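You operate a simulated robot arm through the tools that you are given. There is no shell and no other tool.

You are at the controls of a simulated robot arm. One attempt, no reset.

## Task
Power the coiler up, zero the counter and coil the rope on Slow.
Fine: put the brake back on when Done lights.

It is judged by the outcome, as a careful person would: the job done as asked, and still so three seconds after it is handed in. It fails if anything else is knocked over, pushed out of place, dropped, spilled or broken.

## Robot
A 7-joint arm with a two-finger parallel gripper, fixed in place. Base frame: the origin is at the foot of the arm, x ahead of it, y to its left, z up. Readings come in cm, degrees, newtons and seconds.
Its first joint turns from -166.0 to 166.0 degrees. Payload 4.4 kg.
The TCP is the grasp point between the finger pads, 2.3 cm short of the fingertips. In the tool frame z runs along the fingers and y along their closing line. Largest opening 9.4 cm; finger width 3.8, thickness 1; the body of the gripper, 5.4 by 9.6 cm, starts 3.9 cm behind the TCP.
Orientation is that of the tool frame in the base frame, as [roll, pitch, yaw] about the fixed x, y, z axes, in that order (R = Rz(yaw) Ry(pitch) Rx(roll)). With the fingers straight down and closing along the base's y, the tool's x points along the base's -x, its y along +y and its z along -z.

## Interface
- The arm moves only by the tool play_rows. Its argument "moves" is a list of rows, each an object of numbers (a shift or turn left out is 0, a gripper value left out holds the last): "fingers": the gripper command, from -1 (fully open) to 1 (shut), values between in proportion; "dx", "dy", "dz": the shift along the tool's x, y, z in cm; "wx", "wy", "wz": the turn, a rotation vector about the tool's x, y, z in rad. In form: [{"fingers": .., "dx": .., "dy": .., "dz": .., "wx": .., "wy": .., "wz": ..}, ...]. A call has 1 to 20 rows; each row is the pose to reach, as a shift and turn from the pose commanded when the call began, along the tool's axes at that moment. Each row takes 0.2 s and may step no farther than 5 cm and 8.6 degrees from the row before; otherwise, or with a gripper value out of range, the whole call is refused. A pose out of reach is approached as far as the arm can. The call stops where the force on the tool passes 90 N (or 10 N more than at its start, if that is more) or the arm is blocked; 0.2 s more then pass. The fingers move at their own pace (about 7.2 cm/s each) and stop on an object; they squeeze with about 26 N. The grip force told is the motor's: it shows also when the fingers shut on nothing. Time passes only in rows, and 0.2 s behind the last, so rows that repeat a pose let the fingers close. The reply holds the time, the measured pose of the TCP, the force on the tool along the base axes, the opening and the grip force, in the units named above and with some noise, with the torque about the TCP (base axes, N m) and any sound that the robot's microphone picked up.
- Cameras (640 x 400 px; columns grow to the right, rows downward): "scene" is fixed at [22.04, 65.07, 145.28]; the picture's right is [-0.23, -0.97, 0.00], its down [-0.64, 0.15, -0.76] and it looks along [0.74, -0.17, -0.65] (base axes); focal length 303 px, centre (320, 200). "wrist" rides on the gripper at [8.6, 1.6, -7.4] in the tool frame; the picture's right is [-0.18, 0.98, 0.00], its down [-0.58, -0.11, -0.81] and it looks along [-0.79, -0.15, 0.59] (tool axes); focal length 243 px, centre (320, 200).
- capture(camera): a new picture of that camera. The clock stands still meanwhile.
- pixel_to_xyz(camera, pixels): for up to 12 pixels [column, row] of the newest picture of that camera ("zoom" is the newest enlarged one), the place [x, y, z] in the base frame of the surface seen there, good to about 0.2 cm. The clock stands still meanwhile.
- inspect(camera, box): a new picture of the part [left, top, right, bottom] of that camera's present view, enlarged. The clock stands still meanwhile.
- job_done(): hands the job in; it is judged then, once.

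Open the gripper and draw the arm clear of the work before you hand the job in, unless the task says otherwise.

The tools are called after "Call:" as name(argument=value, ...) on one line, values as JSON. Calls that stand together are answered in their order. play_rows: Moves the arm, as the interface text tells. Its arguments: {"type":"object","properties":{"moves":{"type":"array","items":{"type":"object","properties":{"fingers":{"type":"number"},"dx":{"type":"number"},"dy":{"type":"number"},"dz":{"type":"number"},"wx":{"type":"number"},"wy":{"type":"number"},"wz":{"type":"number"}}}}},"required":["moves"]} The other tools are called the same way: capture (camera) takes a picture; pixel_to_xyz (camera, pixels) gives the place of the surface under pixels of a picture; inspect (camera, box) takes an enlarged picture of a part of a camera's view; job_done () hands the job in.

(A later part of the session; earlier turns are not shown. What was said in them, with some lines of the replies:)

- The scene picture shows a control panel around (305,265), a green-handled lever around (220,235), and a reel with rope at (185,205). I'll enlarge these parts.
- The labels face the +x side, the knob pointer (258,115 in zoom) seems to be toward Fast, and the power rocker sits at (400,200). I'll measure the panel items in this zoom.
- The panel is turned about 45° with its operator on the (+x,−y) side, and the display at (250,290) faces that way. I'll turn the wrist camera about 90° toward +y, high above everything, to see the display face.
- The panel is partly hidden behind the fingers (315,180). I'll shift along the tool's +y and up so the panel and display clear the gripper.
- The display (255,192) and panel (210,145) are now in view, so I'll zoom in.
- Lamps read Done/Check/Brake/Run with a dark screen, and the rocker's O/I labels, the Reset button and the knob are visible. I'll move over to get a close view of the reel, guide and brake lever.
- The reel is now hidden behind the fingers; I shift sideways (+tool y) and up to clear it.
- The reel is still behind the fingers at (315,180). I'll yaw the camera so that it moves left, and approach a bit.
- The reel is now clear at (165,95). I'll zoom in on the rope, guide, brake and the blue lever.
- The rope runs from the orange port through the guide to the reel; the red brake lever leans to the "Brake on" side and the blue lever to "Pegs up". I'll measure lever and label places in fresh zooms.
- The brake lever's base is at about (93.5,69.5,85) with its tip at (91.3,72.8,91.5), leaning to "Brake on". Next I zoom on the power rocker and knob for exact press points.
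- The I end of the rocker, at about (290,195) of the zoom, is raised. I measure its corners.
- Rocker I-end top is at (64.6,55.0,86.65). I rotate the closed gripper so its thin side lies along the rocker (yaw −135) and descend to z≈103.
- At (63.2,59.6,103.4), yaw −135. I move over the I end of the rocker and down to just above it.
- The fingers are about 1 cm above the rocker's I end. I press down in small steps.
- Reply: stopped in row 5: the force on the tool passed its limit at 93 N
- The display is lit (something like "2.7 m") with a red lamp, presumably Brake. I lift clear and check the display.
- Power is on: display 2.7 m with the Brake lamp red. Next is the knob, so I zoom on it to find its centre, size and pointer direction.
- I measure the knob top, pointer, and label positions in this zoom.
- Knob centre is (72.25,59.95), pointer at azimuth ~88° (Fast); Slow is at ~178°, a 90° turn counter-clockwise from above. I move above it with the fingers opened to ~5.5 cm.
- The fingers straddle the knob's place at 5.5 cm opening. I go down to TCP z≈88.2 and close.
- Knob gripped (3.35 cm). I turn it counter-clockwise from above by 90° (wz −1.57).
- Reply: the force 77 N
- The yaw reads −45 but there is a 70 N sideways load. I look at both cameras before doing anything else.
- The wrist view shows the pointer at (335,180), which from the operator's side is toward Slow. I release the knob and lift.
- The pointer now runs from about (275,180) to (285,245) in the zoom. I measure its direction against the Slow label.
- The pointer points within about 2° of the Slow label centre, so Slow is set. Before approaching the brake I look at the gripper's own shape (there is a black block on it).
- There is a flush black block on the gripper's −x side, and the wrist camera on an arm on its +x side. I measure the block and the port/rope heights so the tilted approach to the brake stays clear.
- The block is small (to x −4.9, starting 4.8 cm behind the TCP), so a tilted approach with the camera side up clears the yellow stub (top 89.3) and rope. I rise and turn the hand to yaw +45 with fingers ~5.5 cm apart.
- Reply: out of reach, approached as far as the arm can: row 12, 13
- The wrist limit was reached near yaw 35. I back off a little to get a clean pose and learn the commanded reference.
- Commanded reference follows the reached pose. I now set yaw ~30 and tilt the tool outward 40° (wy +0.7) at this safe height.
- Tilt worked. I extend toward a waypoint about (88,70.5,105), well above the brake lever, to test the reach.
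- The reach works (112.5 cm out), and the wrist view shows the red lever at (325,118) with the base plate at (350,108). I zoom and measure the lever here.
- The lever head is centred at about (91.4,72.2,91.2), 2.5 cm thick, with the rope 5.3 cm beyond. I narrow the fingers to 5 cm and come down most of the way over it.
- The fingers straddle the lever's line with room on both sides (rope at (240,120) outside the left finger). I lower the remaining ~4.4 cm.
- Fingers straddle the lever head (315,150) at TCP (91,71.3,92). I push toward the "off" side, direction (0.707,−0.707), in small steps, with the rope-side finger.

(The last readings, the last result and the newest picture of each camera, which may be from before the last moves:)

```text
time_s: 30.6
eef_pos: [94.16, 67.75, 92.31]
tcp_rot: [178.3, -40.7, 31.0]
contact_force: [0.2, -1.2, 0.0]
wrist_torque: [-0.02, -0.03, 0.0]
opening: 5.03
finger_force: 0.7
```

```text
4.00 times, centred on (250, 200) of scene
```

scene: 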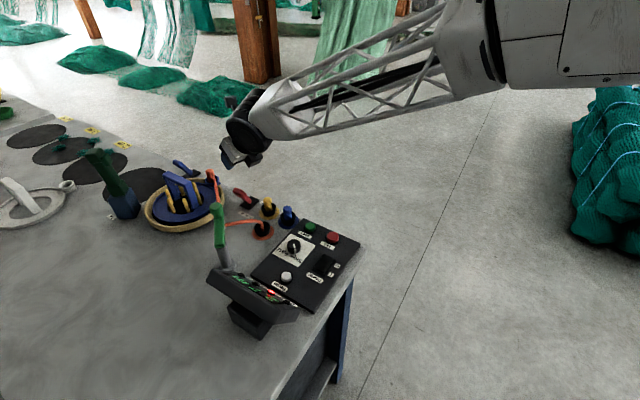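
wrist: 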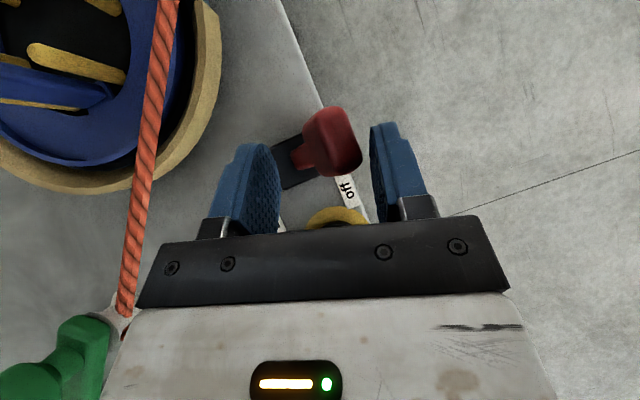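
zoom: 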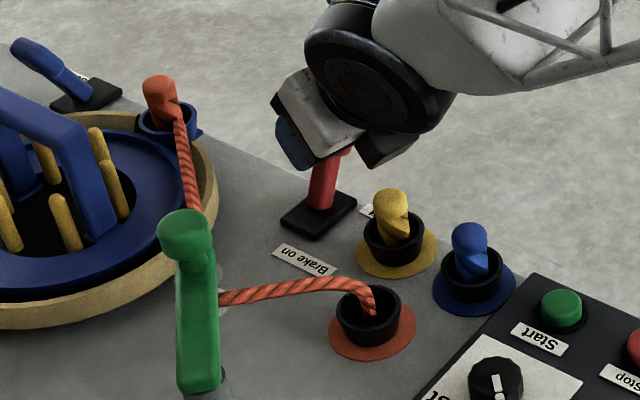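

The lever flipped over to the "off" side, away from the pushing finger. I check the Brake lamp on the display.

Call:
inspect(camera="scene", box=[200, 230, 320, 330])

Call:
pixel_to_xyz(camera="wrist", pixels=[[330, 125], [350, 165], [320, 150], [306, 160], [325, 110], [358, 150]])

```text
4.00 times, centred on (260, 280) of scene
```

zoom: 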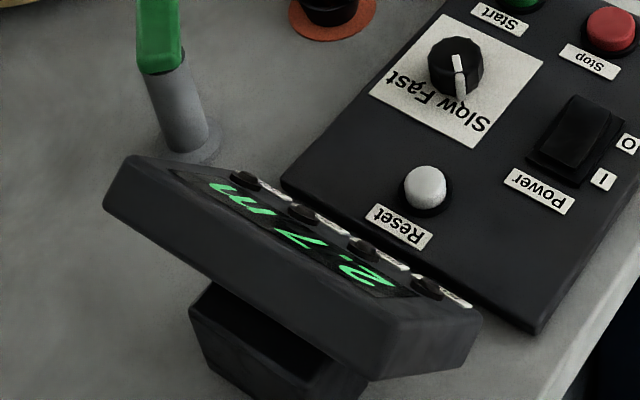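

```text
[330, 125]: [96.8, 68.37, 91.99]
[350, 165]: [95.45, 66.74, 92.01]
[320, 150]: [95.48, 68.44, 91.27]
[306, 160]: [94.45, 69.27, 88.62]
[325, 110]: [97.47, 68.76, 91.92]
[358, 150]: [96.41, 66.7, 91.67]
```

The Brake lamp is now dark; the counter still reads 2.7 m. I back the fingers up and off the lever, keeping centred on it.

Call:
play_rows(moves=[{"dx": 0.65, "dy": 0.5, "dz": -0.75}, {"dx": 2.6, "dy": 0.5, "dz": -3.0}, {"dx": 5.2, "dy": 0.5, "dz": -6.0}, {"dx": 7.8, "dy": 0.5, "dz": -9.0}])

Call:
pixel_to_xyz(camera="zoom", pixels=[[475, 310], [440, 288], [240, 175], [250, 180], [280, 215], [430, 275], [380, 378], [120, 165], [425, 175], [425, 190]])

```text
time_s: 31.6
eef_pos: [94.49, 67.59, 104.07]
tcp_rot: [178.2, -40.6, 30.9]
contact_force: [-0.4, 0.9, -0.3]
wrist_torque: [0.04, 0.01, 0.01]
opening: 4.98
finger_force: 0.1
```

```text
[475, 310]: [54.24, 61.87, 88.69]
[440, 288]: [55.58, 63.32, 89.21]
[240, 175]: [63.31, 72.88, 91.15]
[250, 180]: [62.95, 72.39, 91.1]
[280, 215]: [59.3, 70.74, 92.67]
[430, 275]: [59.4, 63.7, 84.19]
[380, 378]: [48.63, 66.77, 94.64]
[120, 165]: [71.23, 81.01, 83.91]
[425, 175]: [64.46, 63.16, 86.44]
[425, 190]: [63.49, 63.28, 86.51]
```

The lever is clear. I retract inward and up to about (70,62,112), closing the fingers, then remove the tilt.

Call:
play_rows(moves=[{"dx": -2, "dy": -1.2, "dz": -3.6}, {"dx": -4, "dy": -2.4, "dz": -7.2}, {"dx": -6, "dy": -3.6, "dz": -10.7, "fingers": 1}, {"dx": -8.2, "dy": -4.9, "dz": -14.3}, {"dx": -10.4, "dy": -6.2, "dz": -17.9}, {"dx": -12.5, "dy": -7.5, "dz": -21.4}])

Call:
play_rows(moves=[{"wy": -0.14}, {"wy": -0.28}, {"wy": -0.42}, {"wy": -0.56}, {"wy": -0.71}, {"wy": -0.71}])

Call:
capture(camera="wrist")

```text
time_s: 33.0
eef_pos: [70.27, 62.61, 111.87]
tcp_rot: [178.2, -40.5, 30.8]
contact_force: [0.0, 0.7, -0.4]
wrist_torque: [-0.01, -0.03, -0.02]
opening: 0.0
finger_force: 25.8
```

```text
time_s: 34.4
eef_pos: [70.25, 62.67, 112.13]
tcp_rot: [178.7, 0.1, 29.7]
contact_force: [-0.1, 0.0, 0.1]
wrist_torque: [0.01, -0.01, -0.02]
opening: 0.0
finger_force: 25.4
```

```text
taken
```

wrist: 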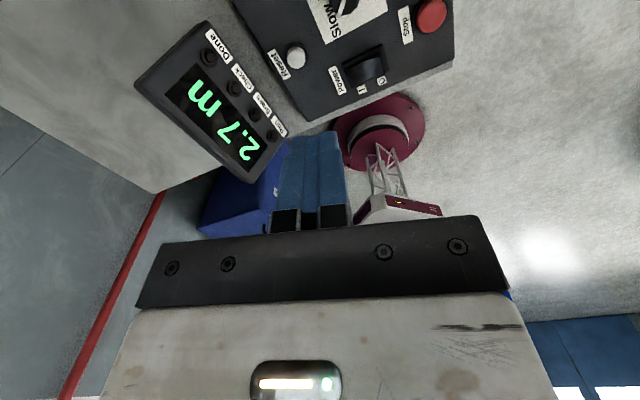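

Display shows 2.7 m, no lamps lit. I move over the Reset button at (64.0,63.2) and down to ~1.5 cm above it.

Call:
play_rows(moves=[{"dx": -2.6, "dy": -1.8, "dz": 2}, {"dx": -5.16, "dy": -3.57, "dz": 5}, {"dx": -5.16, "dy": -3.57, "dz": 9.5}, {"dx": -5.16, "dy": -3.57, "dz": 14}, {"dx": -5.16, "dy": -3.57, "dz": 18}, {"dx": -5.16, "dy": -3.57, "dz": 21.8}, {"dx": -5.16, "dy": -3.57, "dz": 21.8}])

Call:
inspect(camera="scene", box=[220, 225, 340, 325])

```text
time_s: 36.0
eef_pos: [64.16, 62.8, 90.2]
tcp_rot: [178.7, -0.1, 29.8]
contact_force: [-0.4, -0.1, 0.7]
wrist_torque: [-0.01, -0.03, 0.01]
opening: 0.0
finger_force: 25.6
```

```text
4.00 times, centred on (280, 275) of scene
```

zoom: 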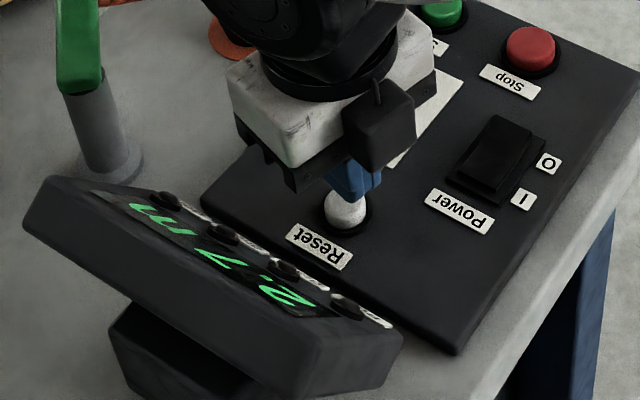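

The fingertip is right over Reset. I press in small steps.

Call:
play_rows(moves=[{"dz": 0.9, "dy": -0.2}, {"dz": 1.4, "dy": -0.2}, {"dz": 1.7, "dy": -0.2}, {"dz": 1.9, "dy": -0.2}, {"dz": 2.0, "dy": -0.2}])

Call:
inspect(camera="scene", box=[220, 225, 340, 325])

```text
time_s: 37.2
eef_pos: [64.12, 62.89, 88.19]
tcp_rot: [178.7, -0.1, 29.6]
contact_force: [-0.5, 1.2, 3.7]
wrist_torque: [0.06, -0.02, -0.01]
opening: 0.0
finger_force: 26.1
heard: click
```

```text
4.00 times, centred on (280, 275) of scene
```

zoom: 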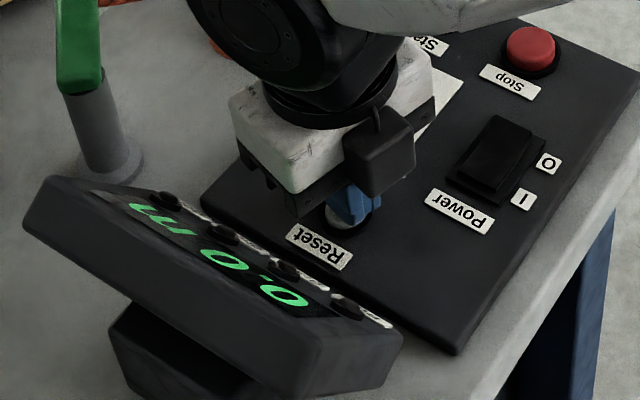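

The counter reads 0.0 m after the click. I lift, go over the Start button at (78.3,54.5,86.4), turning the wrist back slightly to stay off its limit.

Call:
play_rows(moves=[{"dz": -3}, {"dz": -7, "dx": 1, "dy": 2}, {"dz": -10, "dx": 3, "dy": 5, "wz": 0.05}, {"dz": -10, "dx": 5, "dy": 9, "wz": 0.15}, {"dz": -10, "dx": 7, "dy": 12.5, "wz": 0.22}, {"dz": -9, "dx": 8.18, "dy": 14.3, "wz": 0.27}, {"dz": -5, "dx": 8.18, "dy": 14.3, "wz": 0.27}, {"dz": -2, "dx": 8.18, "dy": 14.3, "wz": 0.27}, {"dz": -2, "dx": 8.18, "dy": 14.3, "wz": 0.27}])

Call:
inspect(camera="scene", box=[240, 195, 360, 295])

Call:
capture(camera="wrist")

```text
time_s: 39.2
eef_pos: [78.34, 54.56, 90.51]
tcp_rot: [178.7, -0.5, 14.3]
contact_force: [-0.7, 0.4, 0.1]
wrist_torque: [-0.01, 0.03, 0.0]
opening: 0.0
finger_force: 25.8
```

```text
4.00 times, centred on (300, 245) of scene
```

zoom: 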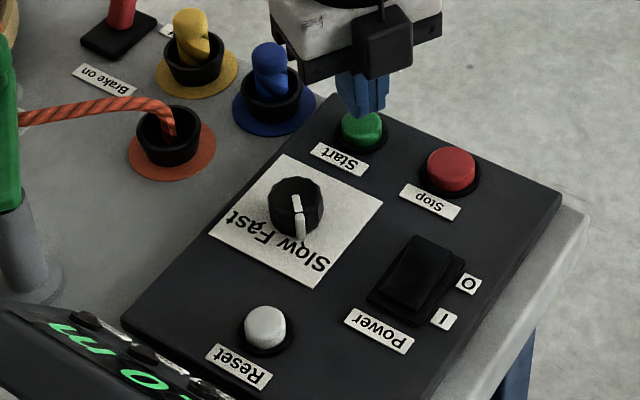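

```text
taken
```

wrist: 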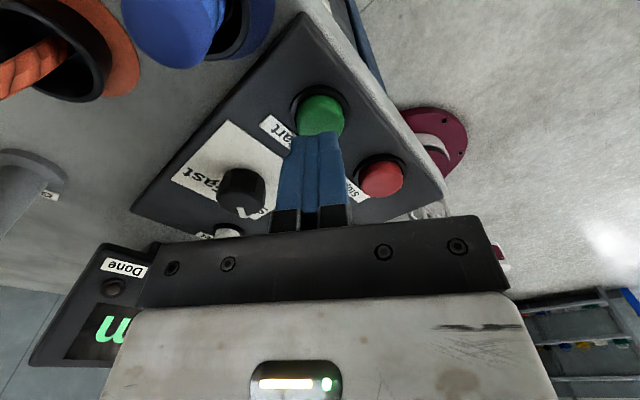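

The fingertip is over the green Start button; knob on Slow, brake off, counter 0.0. I press Start in small steps and come back up at once.

Call:
play_rows(moves=[{"dz": 1.2}, {"dz": 1.7}, {"dz": 2.0}, {"dz": 2.2}, {"dz": 2.35}])

Call:
inspect(camera="scene", box=[200, 195, 340, 325])

```text
time_s: 40.4
eef_pos: [78.48, 54.51, 88.12]
tcp_rot: [178.8, -0.4, 14.3]
contact_force: [-2.1, 1.7, 3.6]
wrist_torque: [0.0, 0.01, -0.04]
opening: 0.01
finger_force: 25.6
heard: click
```

```text
3.08 times, centred on (270, 260) of scene
```

zoom: 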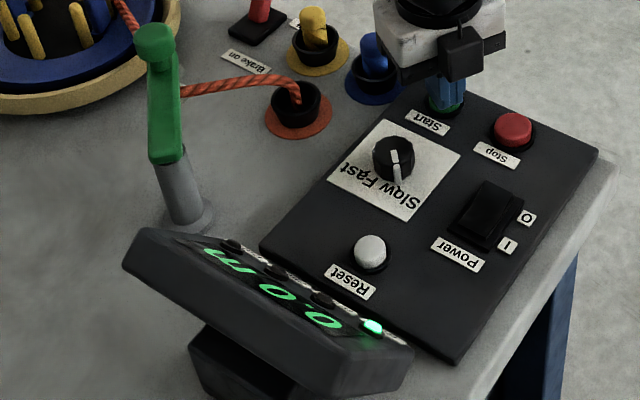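

The Run lamp is lit green. I lift straight up and watch the reel and display.

Call:
play_rows(moves=[{"dz": -2}, {"dz": -6}, {"dz": -10}, {"dz": -14}, {"dz": -18}, {"dz": -22}, {"dz": -22}, {"dz": -22}])

Call:
capture(camera="scene")

Call:
inspect(camera="scene", box=[130, 150, 330, 320])

```text
time_s: 42.2
eef_pos: [78.1, 54.82, 110.1]
tcp_rot: [178.8, -0.5, 14.3]
contact_force: [0.3, -0.3, 0.4]
wrist_torque: [0.0, -0.01, -0.01]
opening: 0.0
finger_force: 25.5
```

```text
taken
```

scene: 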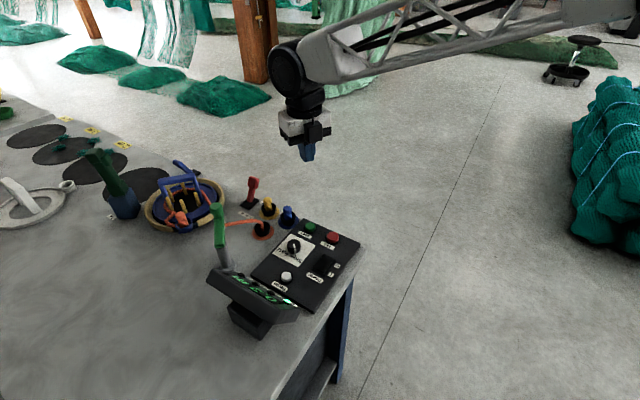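

```text
2.35 times, centred on (230, 235) of scene
```

zoom: 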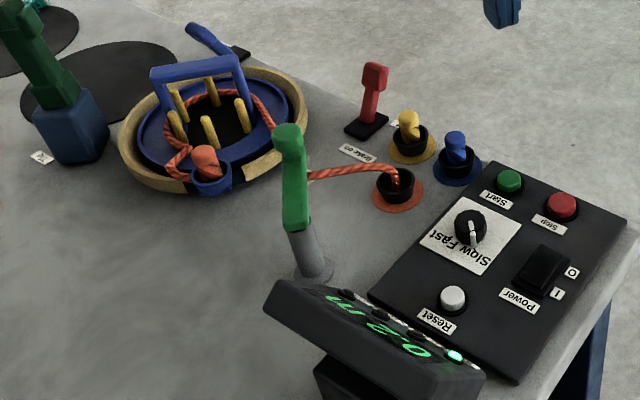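

The reel is turning, Run is lit, and the counter climbs (0.2 m). While it coils I pre-position high up and tilt the hand again for the brake lever, staying away from the rope.

Call:
play_rows(moves=[{"dx": -1.2, "dy": -3.4, "dz": -1.5, "wz": -0.12, "fingers": -0.064}, {"dx": -2.4, "dy": -6.8, "dz": -3, "wz": -0.24}, {"dx": -2.4, "dy": -6.8, "dz": -3, "wz": -0.24}])

Call:
play_rows(moves=[{"wy": 0.14}, {"wy": 0.28}, {"wy": 0.42}, {"wy": 0.56}, {"wy": 0.7}, {"wy": 0.7}])

Call:
inspect(camera="scene", box=[130, 150, 330, 320])

```text
time_s: 43.0
eef_pos: [74.13, 60.91, 112.94]
tcp_rot: [178.7, 0.0, 28.1]
contact_force: [0.4, 0.6, 0.0]
wrist_torque: [0.02, 0.0, -0.01]
opening: 5.03
finger_force: 0.1
```

```text
time_s: 44.4
eef_pos: [74.12, 60.99, 112.99]
tcp_rot: [178.2, -40.3, 29.2]
contact_force: [1.0, -0.8, -0.2]
wrist_torque: [-0.04, 0.0, -0.01]
opening: 4.99
finger_force: 0.0
```

```text
2.35 times, centred on (230, 235) of scene
```

zoom: 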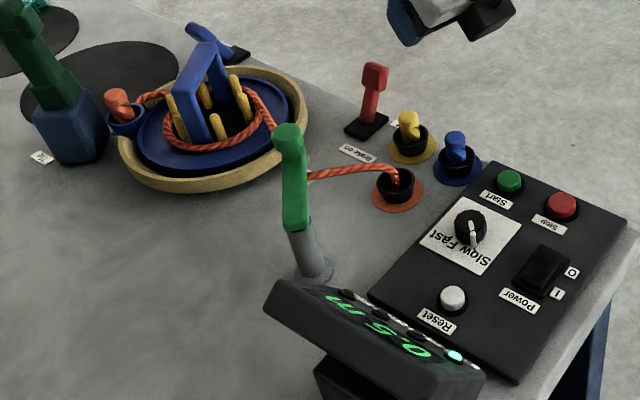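

Counter at 0.5 m and running well. I extend to a hover point about 12 cm above the brake lever, then wait there.

Call:
play_rows(moves=[{"dx": 1.7, "dy": 0.7, "dz": 3.3}, {"dx": 3.4, "dy": 1.4, "dz": 6.6}, {"dx": 5.1, "dy": 2.1, "dz": 9.9}, {"dx": 6.8, "dy": 2.8, "dz": 13.2}, {"dx": 8.5, "dy": 3.5, "dz": 16.5}, {"dx": 10.3, "dy": 4.27, "dz": 19.9}, {"dx": 10.3, "dy": 4.27, "dz": 19.9}])

Call:
inspect(camera="scene", box=[130, 150, 330, 320])

Call:
capture(camera="wrist")

```text
time_s: 46.0
eef_pos: [94.47, 66.75, 104.47]
tcp_rot: [178.3, -40.2, 29.1]
contact_force: [0.6, -1.3, -0.4]
wrist_torque: [-0.03, 0.0, 0.0]
opening: 5.02
finger_force: 0.1
```

```text
2.35 times, centred on (230, 235) of scene
```

zoom: 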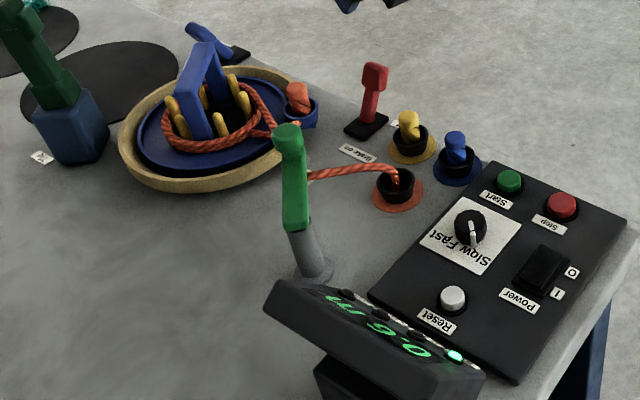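

```text
taken
```

wrist: 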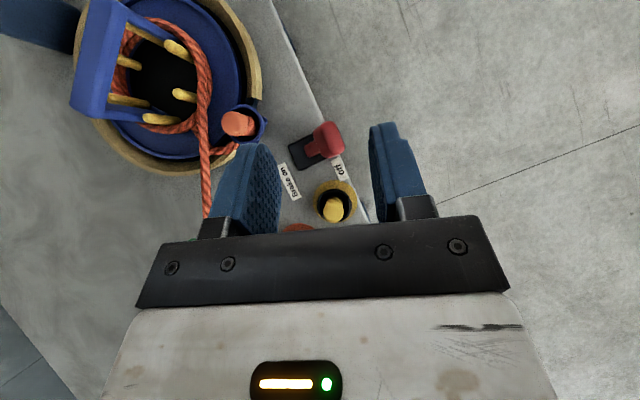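

Coiling goes on (about 0.6 m), and the rotating rope-end cup passes near the lever, so I hold here and wait.

Call:
play_rows(moves=[{"dz": 0}, {"dz": 0}, {"dz": 0}, {"dz": 0}, {"dz": 0}, {"dz": 0}, {"dz": 0}, {"dz": 0}, {"dz": 0}, {"dz": 0}, {"dz": 0}, {"dz": 0}, {"dz": 0}, {"dz": 0}, {"dz": 0}, {"dz": 0}, {"dz": 0}, {"dz": 0}, {"dz": 0}, {"dz": 0}])

Call:
inspect(camera="scene", box=[130, 150, 330, 320])

```text
time_s: 50.2
eef_pos: [94.36, 66.63, 104.3]
tcp_rot: [178.3, -40.2, 29.1]
contact_force: [0.6, 0.0, 0.1]
wrist_torque: [-0.01, 0.02, -0.03]
opening: 5.0
finger_force: 0.2
```

```text
2.35 times, centred on (230, 235) of scene
```

zoom: 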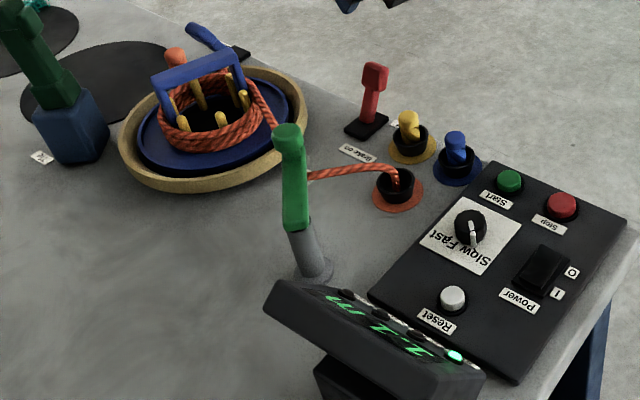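

Counter reads about 1.1 m and Run is still lit; I keep waiting.

Call:
play_rows(moves=[{"dz": 0}, {"dz": 0}, {"dz": 0}, {"dz": 0}, {"dz": 0}, {"dz": 0}, {"dz": 0}, {"dz": 0}, {"dz": 0}, {"dz": 0}, {"dz": 0}, {"dz": 0}, {"dz": 0}, {"dz": 0}, {"dz": 0}, {"dz": 0}, {"dz": 0}, {"dz": 0}, {"dz": 0}, {"dz": 0}])

Call:
inspect(camera="scene", box=[130, 150, 330, 320])

Call:
inspect(camera="scene", box=[200, 250, 300, 325])

```text
time_s: 54.4
eef_pos: [94.4, 66.83, 104.27]
tcp_rot: [178.3, -40.2, 29.1]
contact_force: [0.0, -0.5, 0.1]
wrist_torque: [0.01, 0.01, -0.03]
opening: 4.97
finger_force: 0.1
```

```text
2.35 times, centred on (230, 235) of scene
```

zoom: 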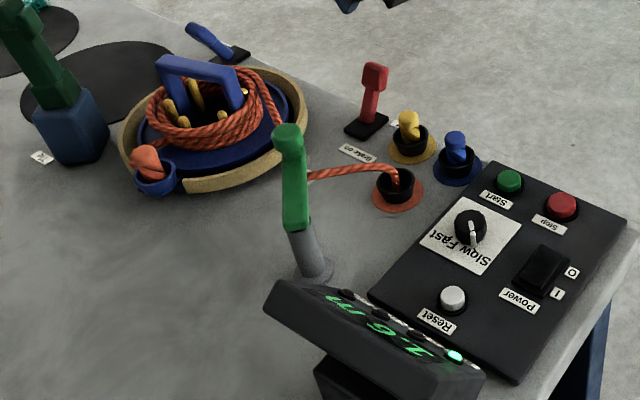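

```text
5.33 times, centred on (250, 288) of scene
```

zoom: 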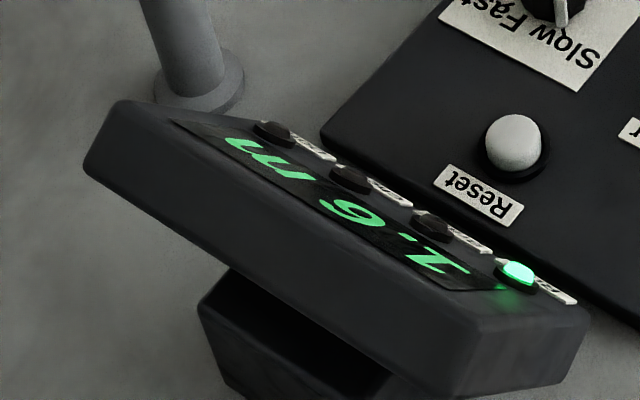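

1.6 m, Run lit, Done dark. I keep waiting.

Call:
play_rows(moves=[{"dz": 0}, {"dz": 0}, {"dz": 0}, {"dz": 0}, {"dz": 0}, {"dz": 0}, {"dz": 0}, {"dz": 0}, {"dz": 0}, {"dz": 0}, {"dz": 0}, {"dz": 0}, {"dz": 0}, {"dz": 0}, {"dz": 0}, {"dz": 0}, {"dz": 0}, {"dz": 0}, {"dz": 0}, {"dz": 0}])

Call:
inspect(camera="scene", box=[130, 150, 330, 320])

```text
time_s: 58.6
eef_pos: [94.48, 66.84, 104.35]
tcp_rot: [178.3, -40.2, 29.1]
contact_force: [-0.2, -0.3, 1.1]
wrist_torque: [0.01, 0.0, -0.01]
opening: 5.01
finger_force: 0.0
```

```text
2.35 times, centred on (230, 235) of scene
```

zoom: 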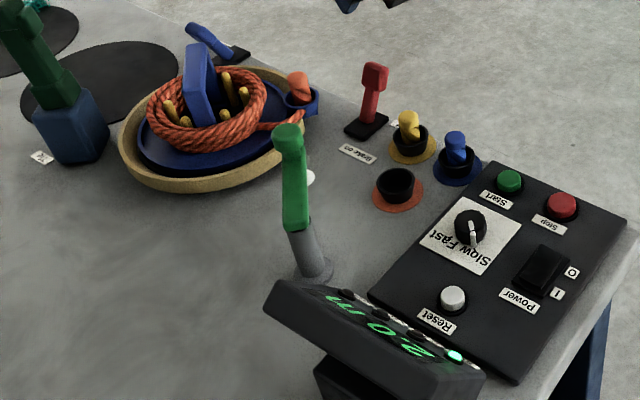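

The counter shows 2.0 m and the rope's tail has left the port; Run is still lit. I wait in shorter spells now.

Call:
play_rows(moves=[{"dz": 0}, {"dz": 0}, {"dz": 0}, {"dz": 0}])

Call:
inspect(camera="scene", box=[130, 150, 330, 320])

```text
time_s: 59.6
eef_pos: [94.39, 66.83, 104.43]
tcp_rot: [178.3, -40.3, 29.1]
contact_force: [-0.5, -0.2, 0.4]
wrist_torque: [-0.04, -0.02, 0.0]
opening: 4.98
finger_force: 0.0
```

```text
2.35 times, centred on (230, 235) of scene
```

zoom: 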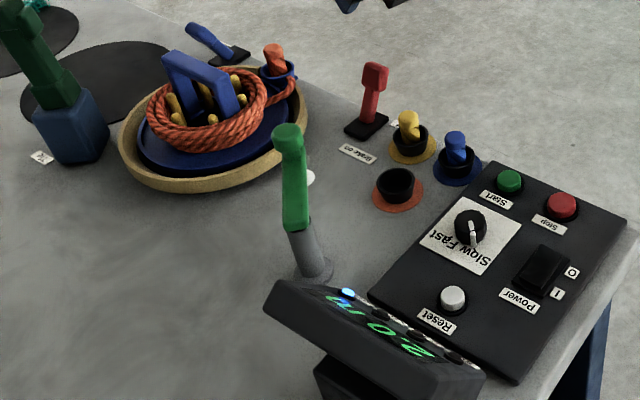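

The Done lamp is lit blue and Run is off. I look at the lever and the reel cup from the wrist before lowering.

Call:
capture(camera="wrist")

Call:
pixel_to_xyz(camera="wrist", pixels=[[325, 135], [318, 130], [335, 152], [342, 140], [330, 122], [230, 90], [225, 110], [335, 200], [240, 110], [310, 160]])

```text
taken
```

wrist: 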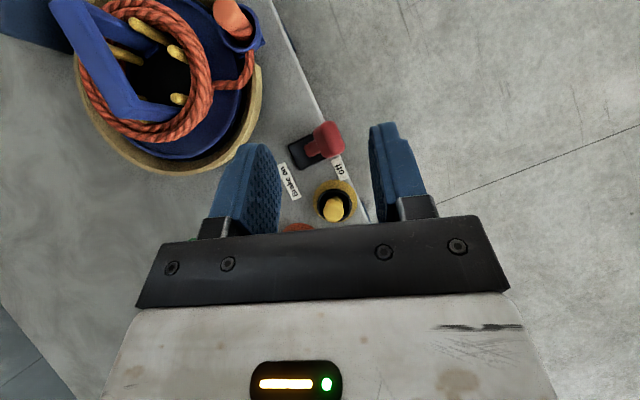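

```text
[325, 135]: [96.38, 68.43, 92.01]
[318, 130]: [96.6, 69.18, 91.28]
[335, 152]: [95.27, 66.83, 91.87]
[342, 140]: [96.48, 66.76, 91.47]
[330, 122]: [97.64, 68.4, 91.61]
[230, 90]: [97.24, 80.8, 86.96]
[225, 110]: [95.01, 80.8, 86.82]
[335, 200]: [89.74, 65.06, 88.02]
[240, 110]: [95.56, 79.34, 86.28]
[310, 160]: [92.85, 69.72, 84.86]
```

The lever head is unchanged at (96.4,67.8,91.8) and the reel has stopped with the cup far away. I lower the fingers astride the lever.

Call:
play_rows(moves=[{"dx": -2.4, "dz": 3.2}, {"dx": -4.6, "dz": 6.1}, {"dx": -6.2, "dy": -0.05, "dz": 8.2}, {"dx": -7.34, "dy": -0.06, "dz": 9.77}, {"dx": -7.34, "dy": -0.06, "dz": 9.77}])

Call:
capture(camera="wrist")

```text
time_s: 60.8
eef_pos: [95.13, 66.92, 92.21]
tcp_rot: [178.4, -40.2, 29.0]
contact_force: [0.4, -0.1, -0.5]
wrist_torque: [0.01, 0.02, 0.01]
opening: 4.99
finger_force: 0.1
```

```text
taken
```

wrist: 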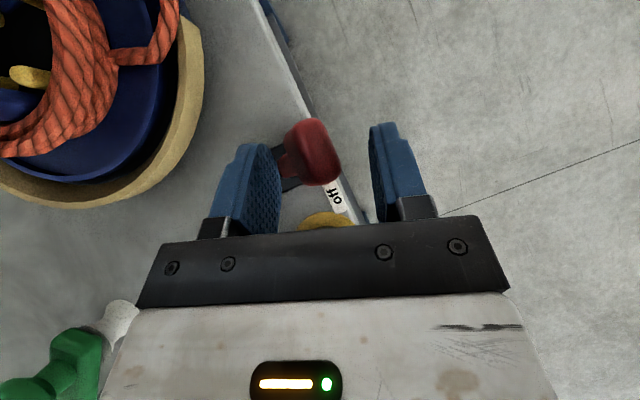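

The lever head sits between the fingers at (312,150). I push it back toward "Brake on", direction (−0.707,0.707).

Call:
play_rows(moves=[{"dx": -0.208, "dy": -0.962, "dz": -0.176}, {"dx": -0.416, "dy": -1.924, "dz": -0.352}, {"dx": -0.624, "dy": -2.886, "dz": -0.528}, {"dx": -0.832, "dy": -3.848, "dz": -0.704}, {"dx": -1.04, "dy": -4.81, "dz": -0.88}, {"dx": -1.1, "dy": -5.1, "dz": -0.93}])

Call:
capture(camera="wrist")

Call:
inspect(camera="scene", box=[130, 150, 330, 320])

```text
time_s: 62.2
eef_pos: [91.56, 70.69, 92.15]
tcp_rot: [178.3, -40.2, 29.1]
contact_force: [-0.8, 1.5, -1.6]
wrist_torque: [-0.02, 0.05, 0.07]
opening: 5.06
finger_force: 0.7
```

```text
taken
```

wrist: 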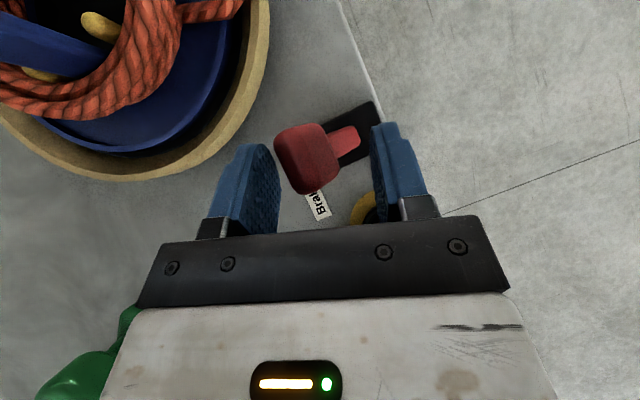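

```text
2.35 times, centred on (230, 235) of scene
```

zoom: 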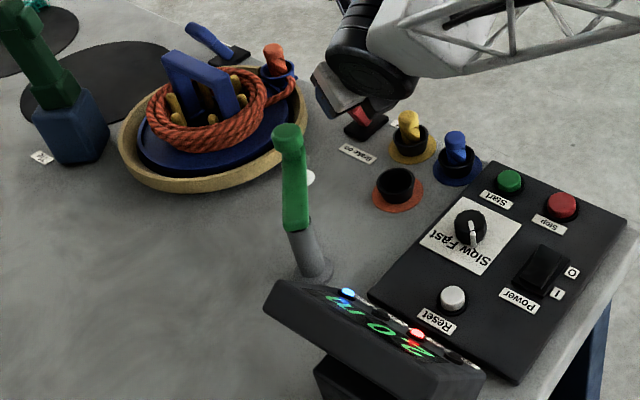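

The Brake lamp is lit red, Done is blue, counter 2.0 m. I shift slightly left to free the head and rise off the lever.

Call:
play_rows(moves=[{"dx": 0.3, "dy": -0.4, "dz": -0.4}, {"dx": 2.6, "dy": -0.4, "dz": -3.0}, {"dx": 5.2, "dy": -0.4, "dz": -6.0}, {"dx": 7.8, "dy": -0.4, "dz": -9.2}, {"dx": 9.8, "dy": -0.4, "dz": -11.6}])

Call:
play_rows(moves=[{"dx": -2, "dy": -0.8, "dz": -3.6, "fingers": -1}, {"dx": -4, "dy": -1.6, "dz": -7.2}, {"dx": -6, "dy": -2.4, "dz": -10.7}, {"dx": -8.2, "dy": -3.2, "dz": -14.3}, {"dx": -10.4, "dy": -4, "dz": -17.9}, {"dx": -12.5, "dy": -4, "dz": -21.4}, {"dx": -14.5, "dy": -4, "dz": -25}])

Call:
capture(camera="scene")

Call:
inspect(camera="scene", box=[130, 150, 330, 320])

```text
time_s: 63.4
eef_pos: [91.24, 71.3, 107.34]
tcp_rot: [178.3, -40.0, 29.1]
contact_force: [0.5, -0.3, -0.6]
wrist_torque: [0.03, -0.02, 0.02]
opening: 4.98
finger_force: 0.1
```

```text
time_s: 65.0
eef_pos: [65.06, 62.37, 116.84]
tcp_rot: [178.3, -40.1, 29.0]
contact_force: [-1.1, -0.3, 0.2]
wrist_torque: [0.02, -0.01, -0.01]
opening: 9.41
finger_force: 0.1
```

```text
taken
```

scene: 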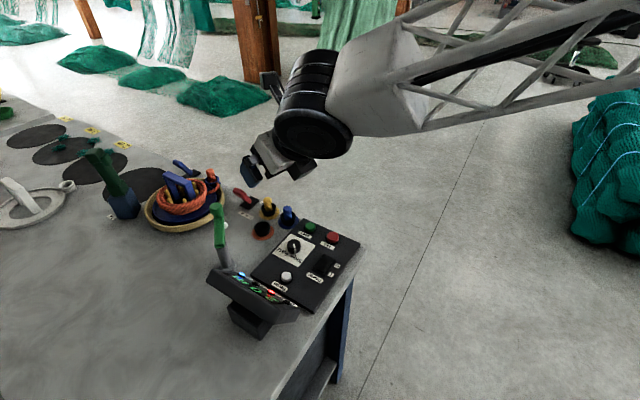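

```text
2.35 times, centred on (230, 235) of scene
```

zoom: 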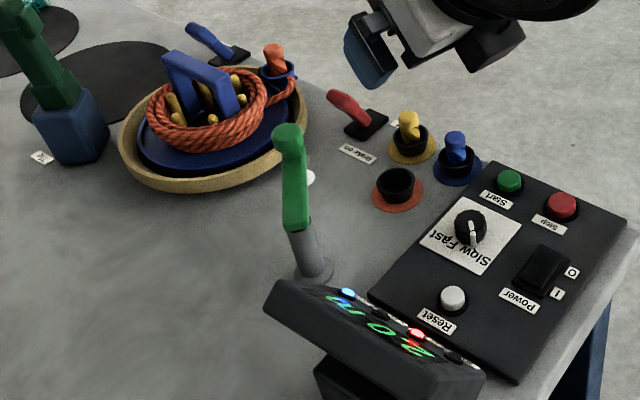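

All is as wanted: rope coiled, Done lit, Brake lamp red, lever at "Brake on", knob on Slow, power on. I draw the open gripper further clear of the table.

Call:
play_rows(moves=[{"dy": 4, "dz": -2}, {"dy": 8, "dz": -4}, {"dy": 12, "dz": -6}, {"dy": 16, "dz": -8}, {"dy": 20, "dz": -10}, {"dy": 24, "dz": -12}, {"dy": 28, "dz": -14}, {"dy": 28, "dz": -14}])

Call:
inspect(camera="scene", box=[130, 150, 370, 320])

```text
time_s: 66.8
eef_pos: [69.31, 38.37, 126.25]
tcp_rot: [178.0, -40.2, 28.8]
contact_force: [-0.2, 0.6, 1.1]
wrist_torque: [-0.02, 0.01, 0.01]
opening: 9.41
finger_force: 0.0
out of reach, approached as far as the arm can: row 6, 7, 8
```

```text
2.35 times, centred on (250, 235) of scene
```

zoom: 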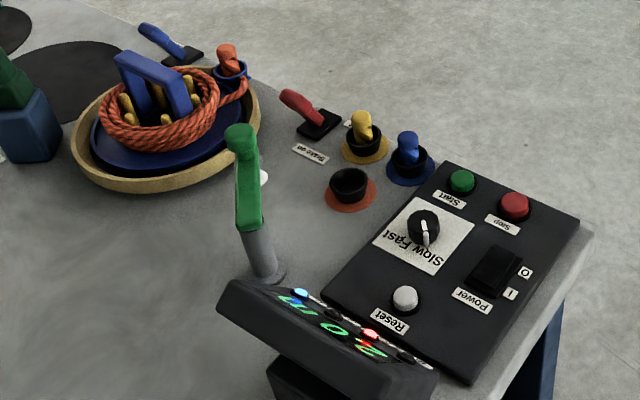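

The arm is clear with the gripper open; Done and Brake lamps are lit, the rope is coiled and nothing else has moved. I hand the job in.

Call:
job_done()

```text
The job is handed in.
```

The coiler is powered up, and the rope was coiled on Slow from a zeroed counter. I put the brake back on after Done lit.

- **Setup:** I switched power on and turned the knob from Fast to Slow. I then took the brake off and pressed Reset, which brought the counter from 2.7 m to 0.0 m.
- **Coiling:** After I pressed Start, the Run lamp came on. The rope coiled onto the reel until Done lit, with the counter at 2.0 m.
- **Finish:** The last picture shows the brake lever at "Brake on", with the Brake and Done lamps lit. The gripper is open and the arm is clear of the table.

In the last picture nothing else on the table had been knocked over or pushed out of place.
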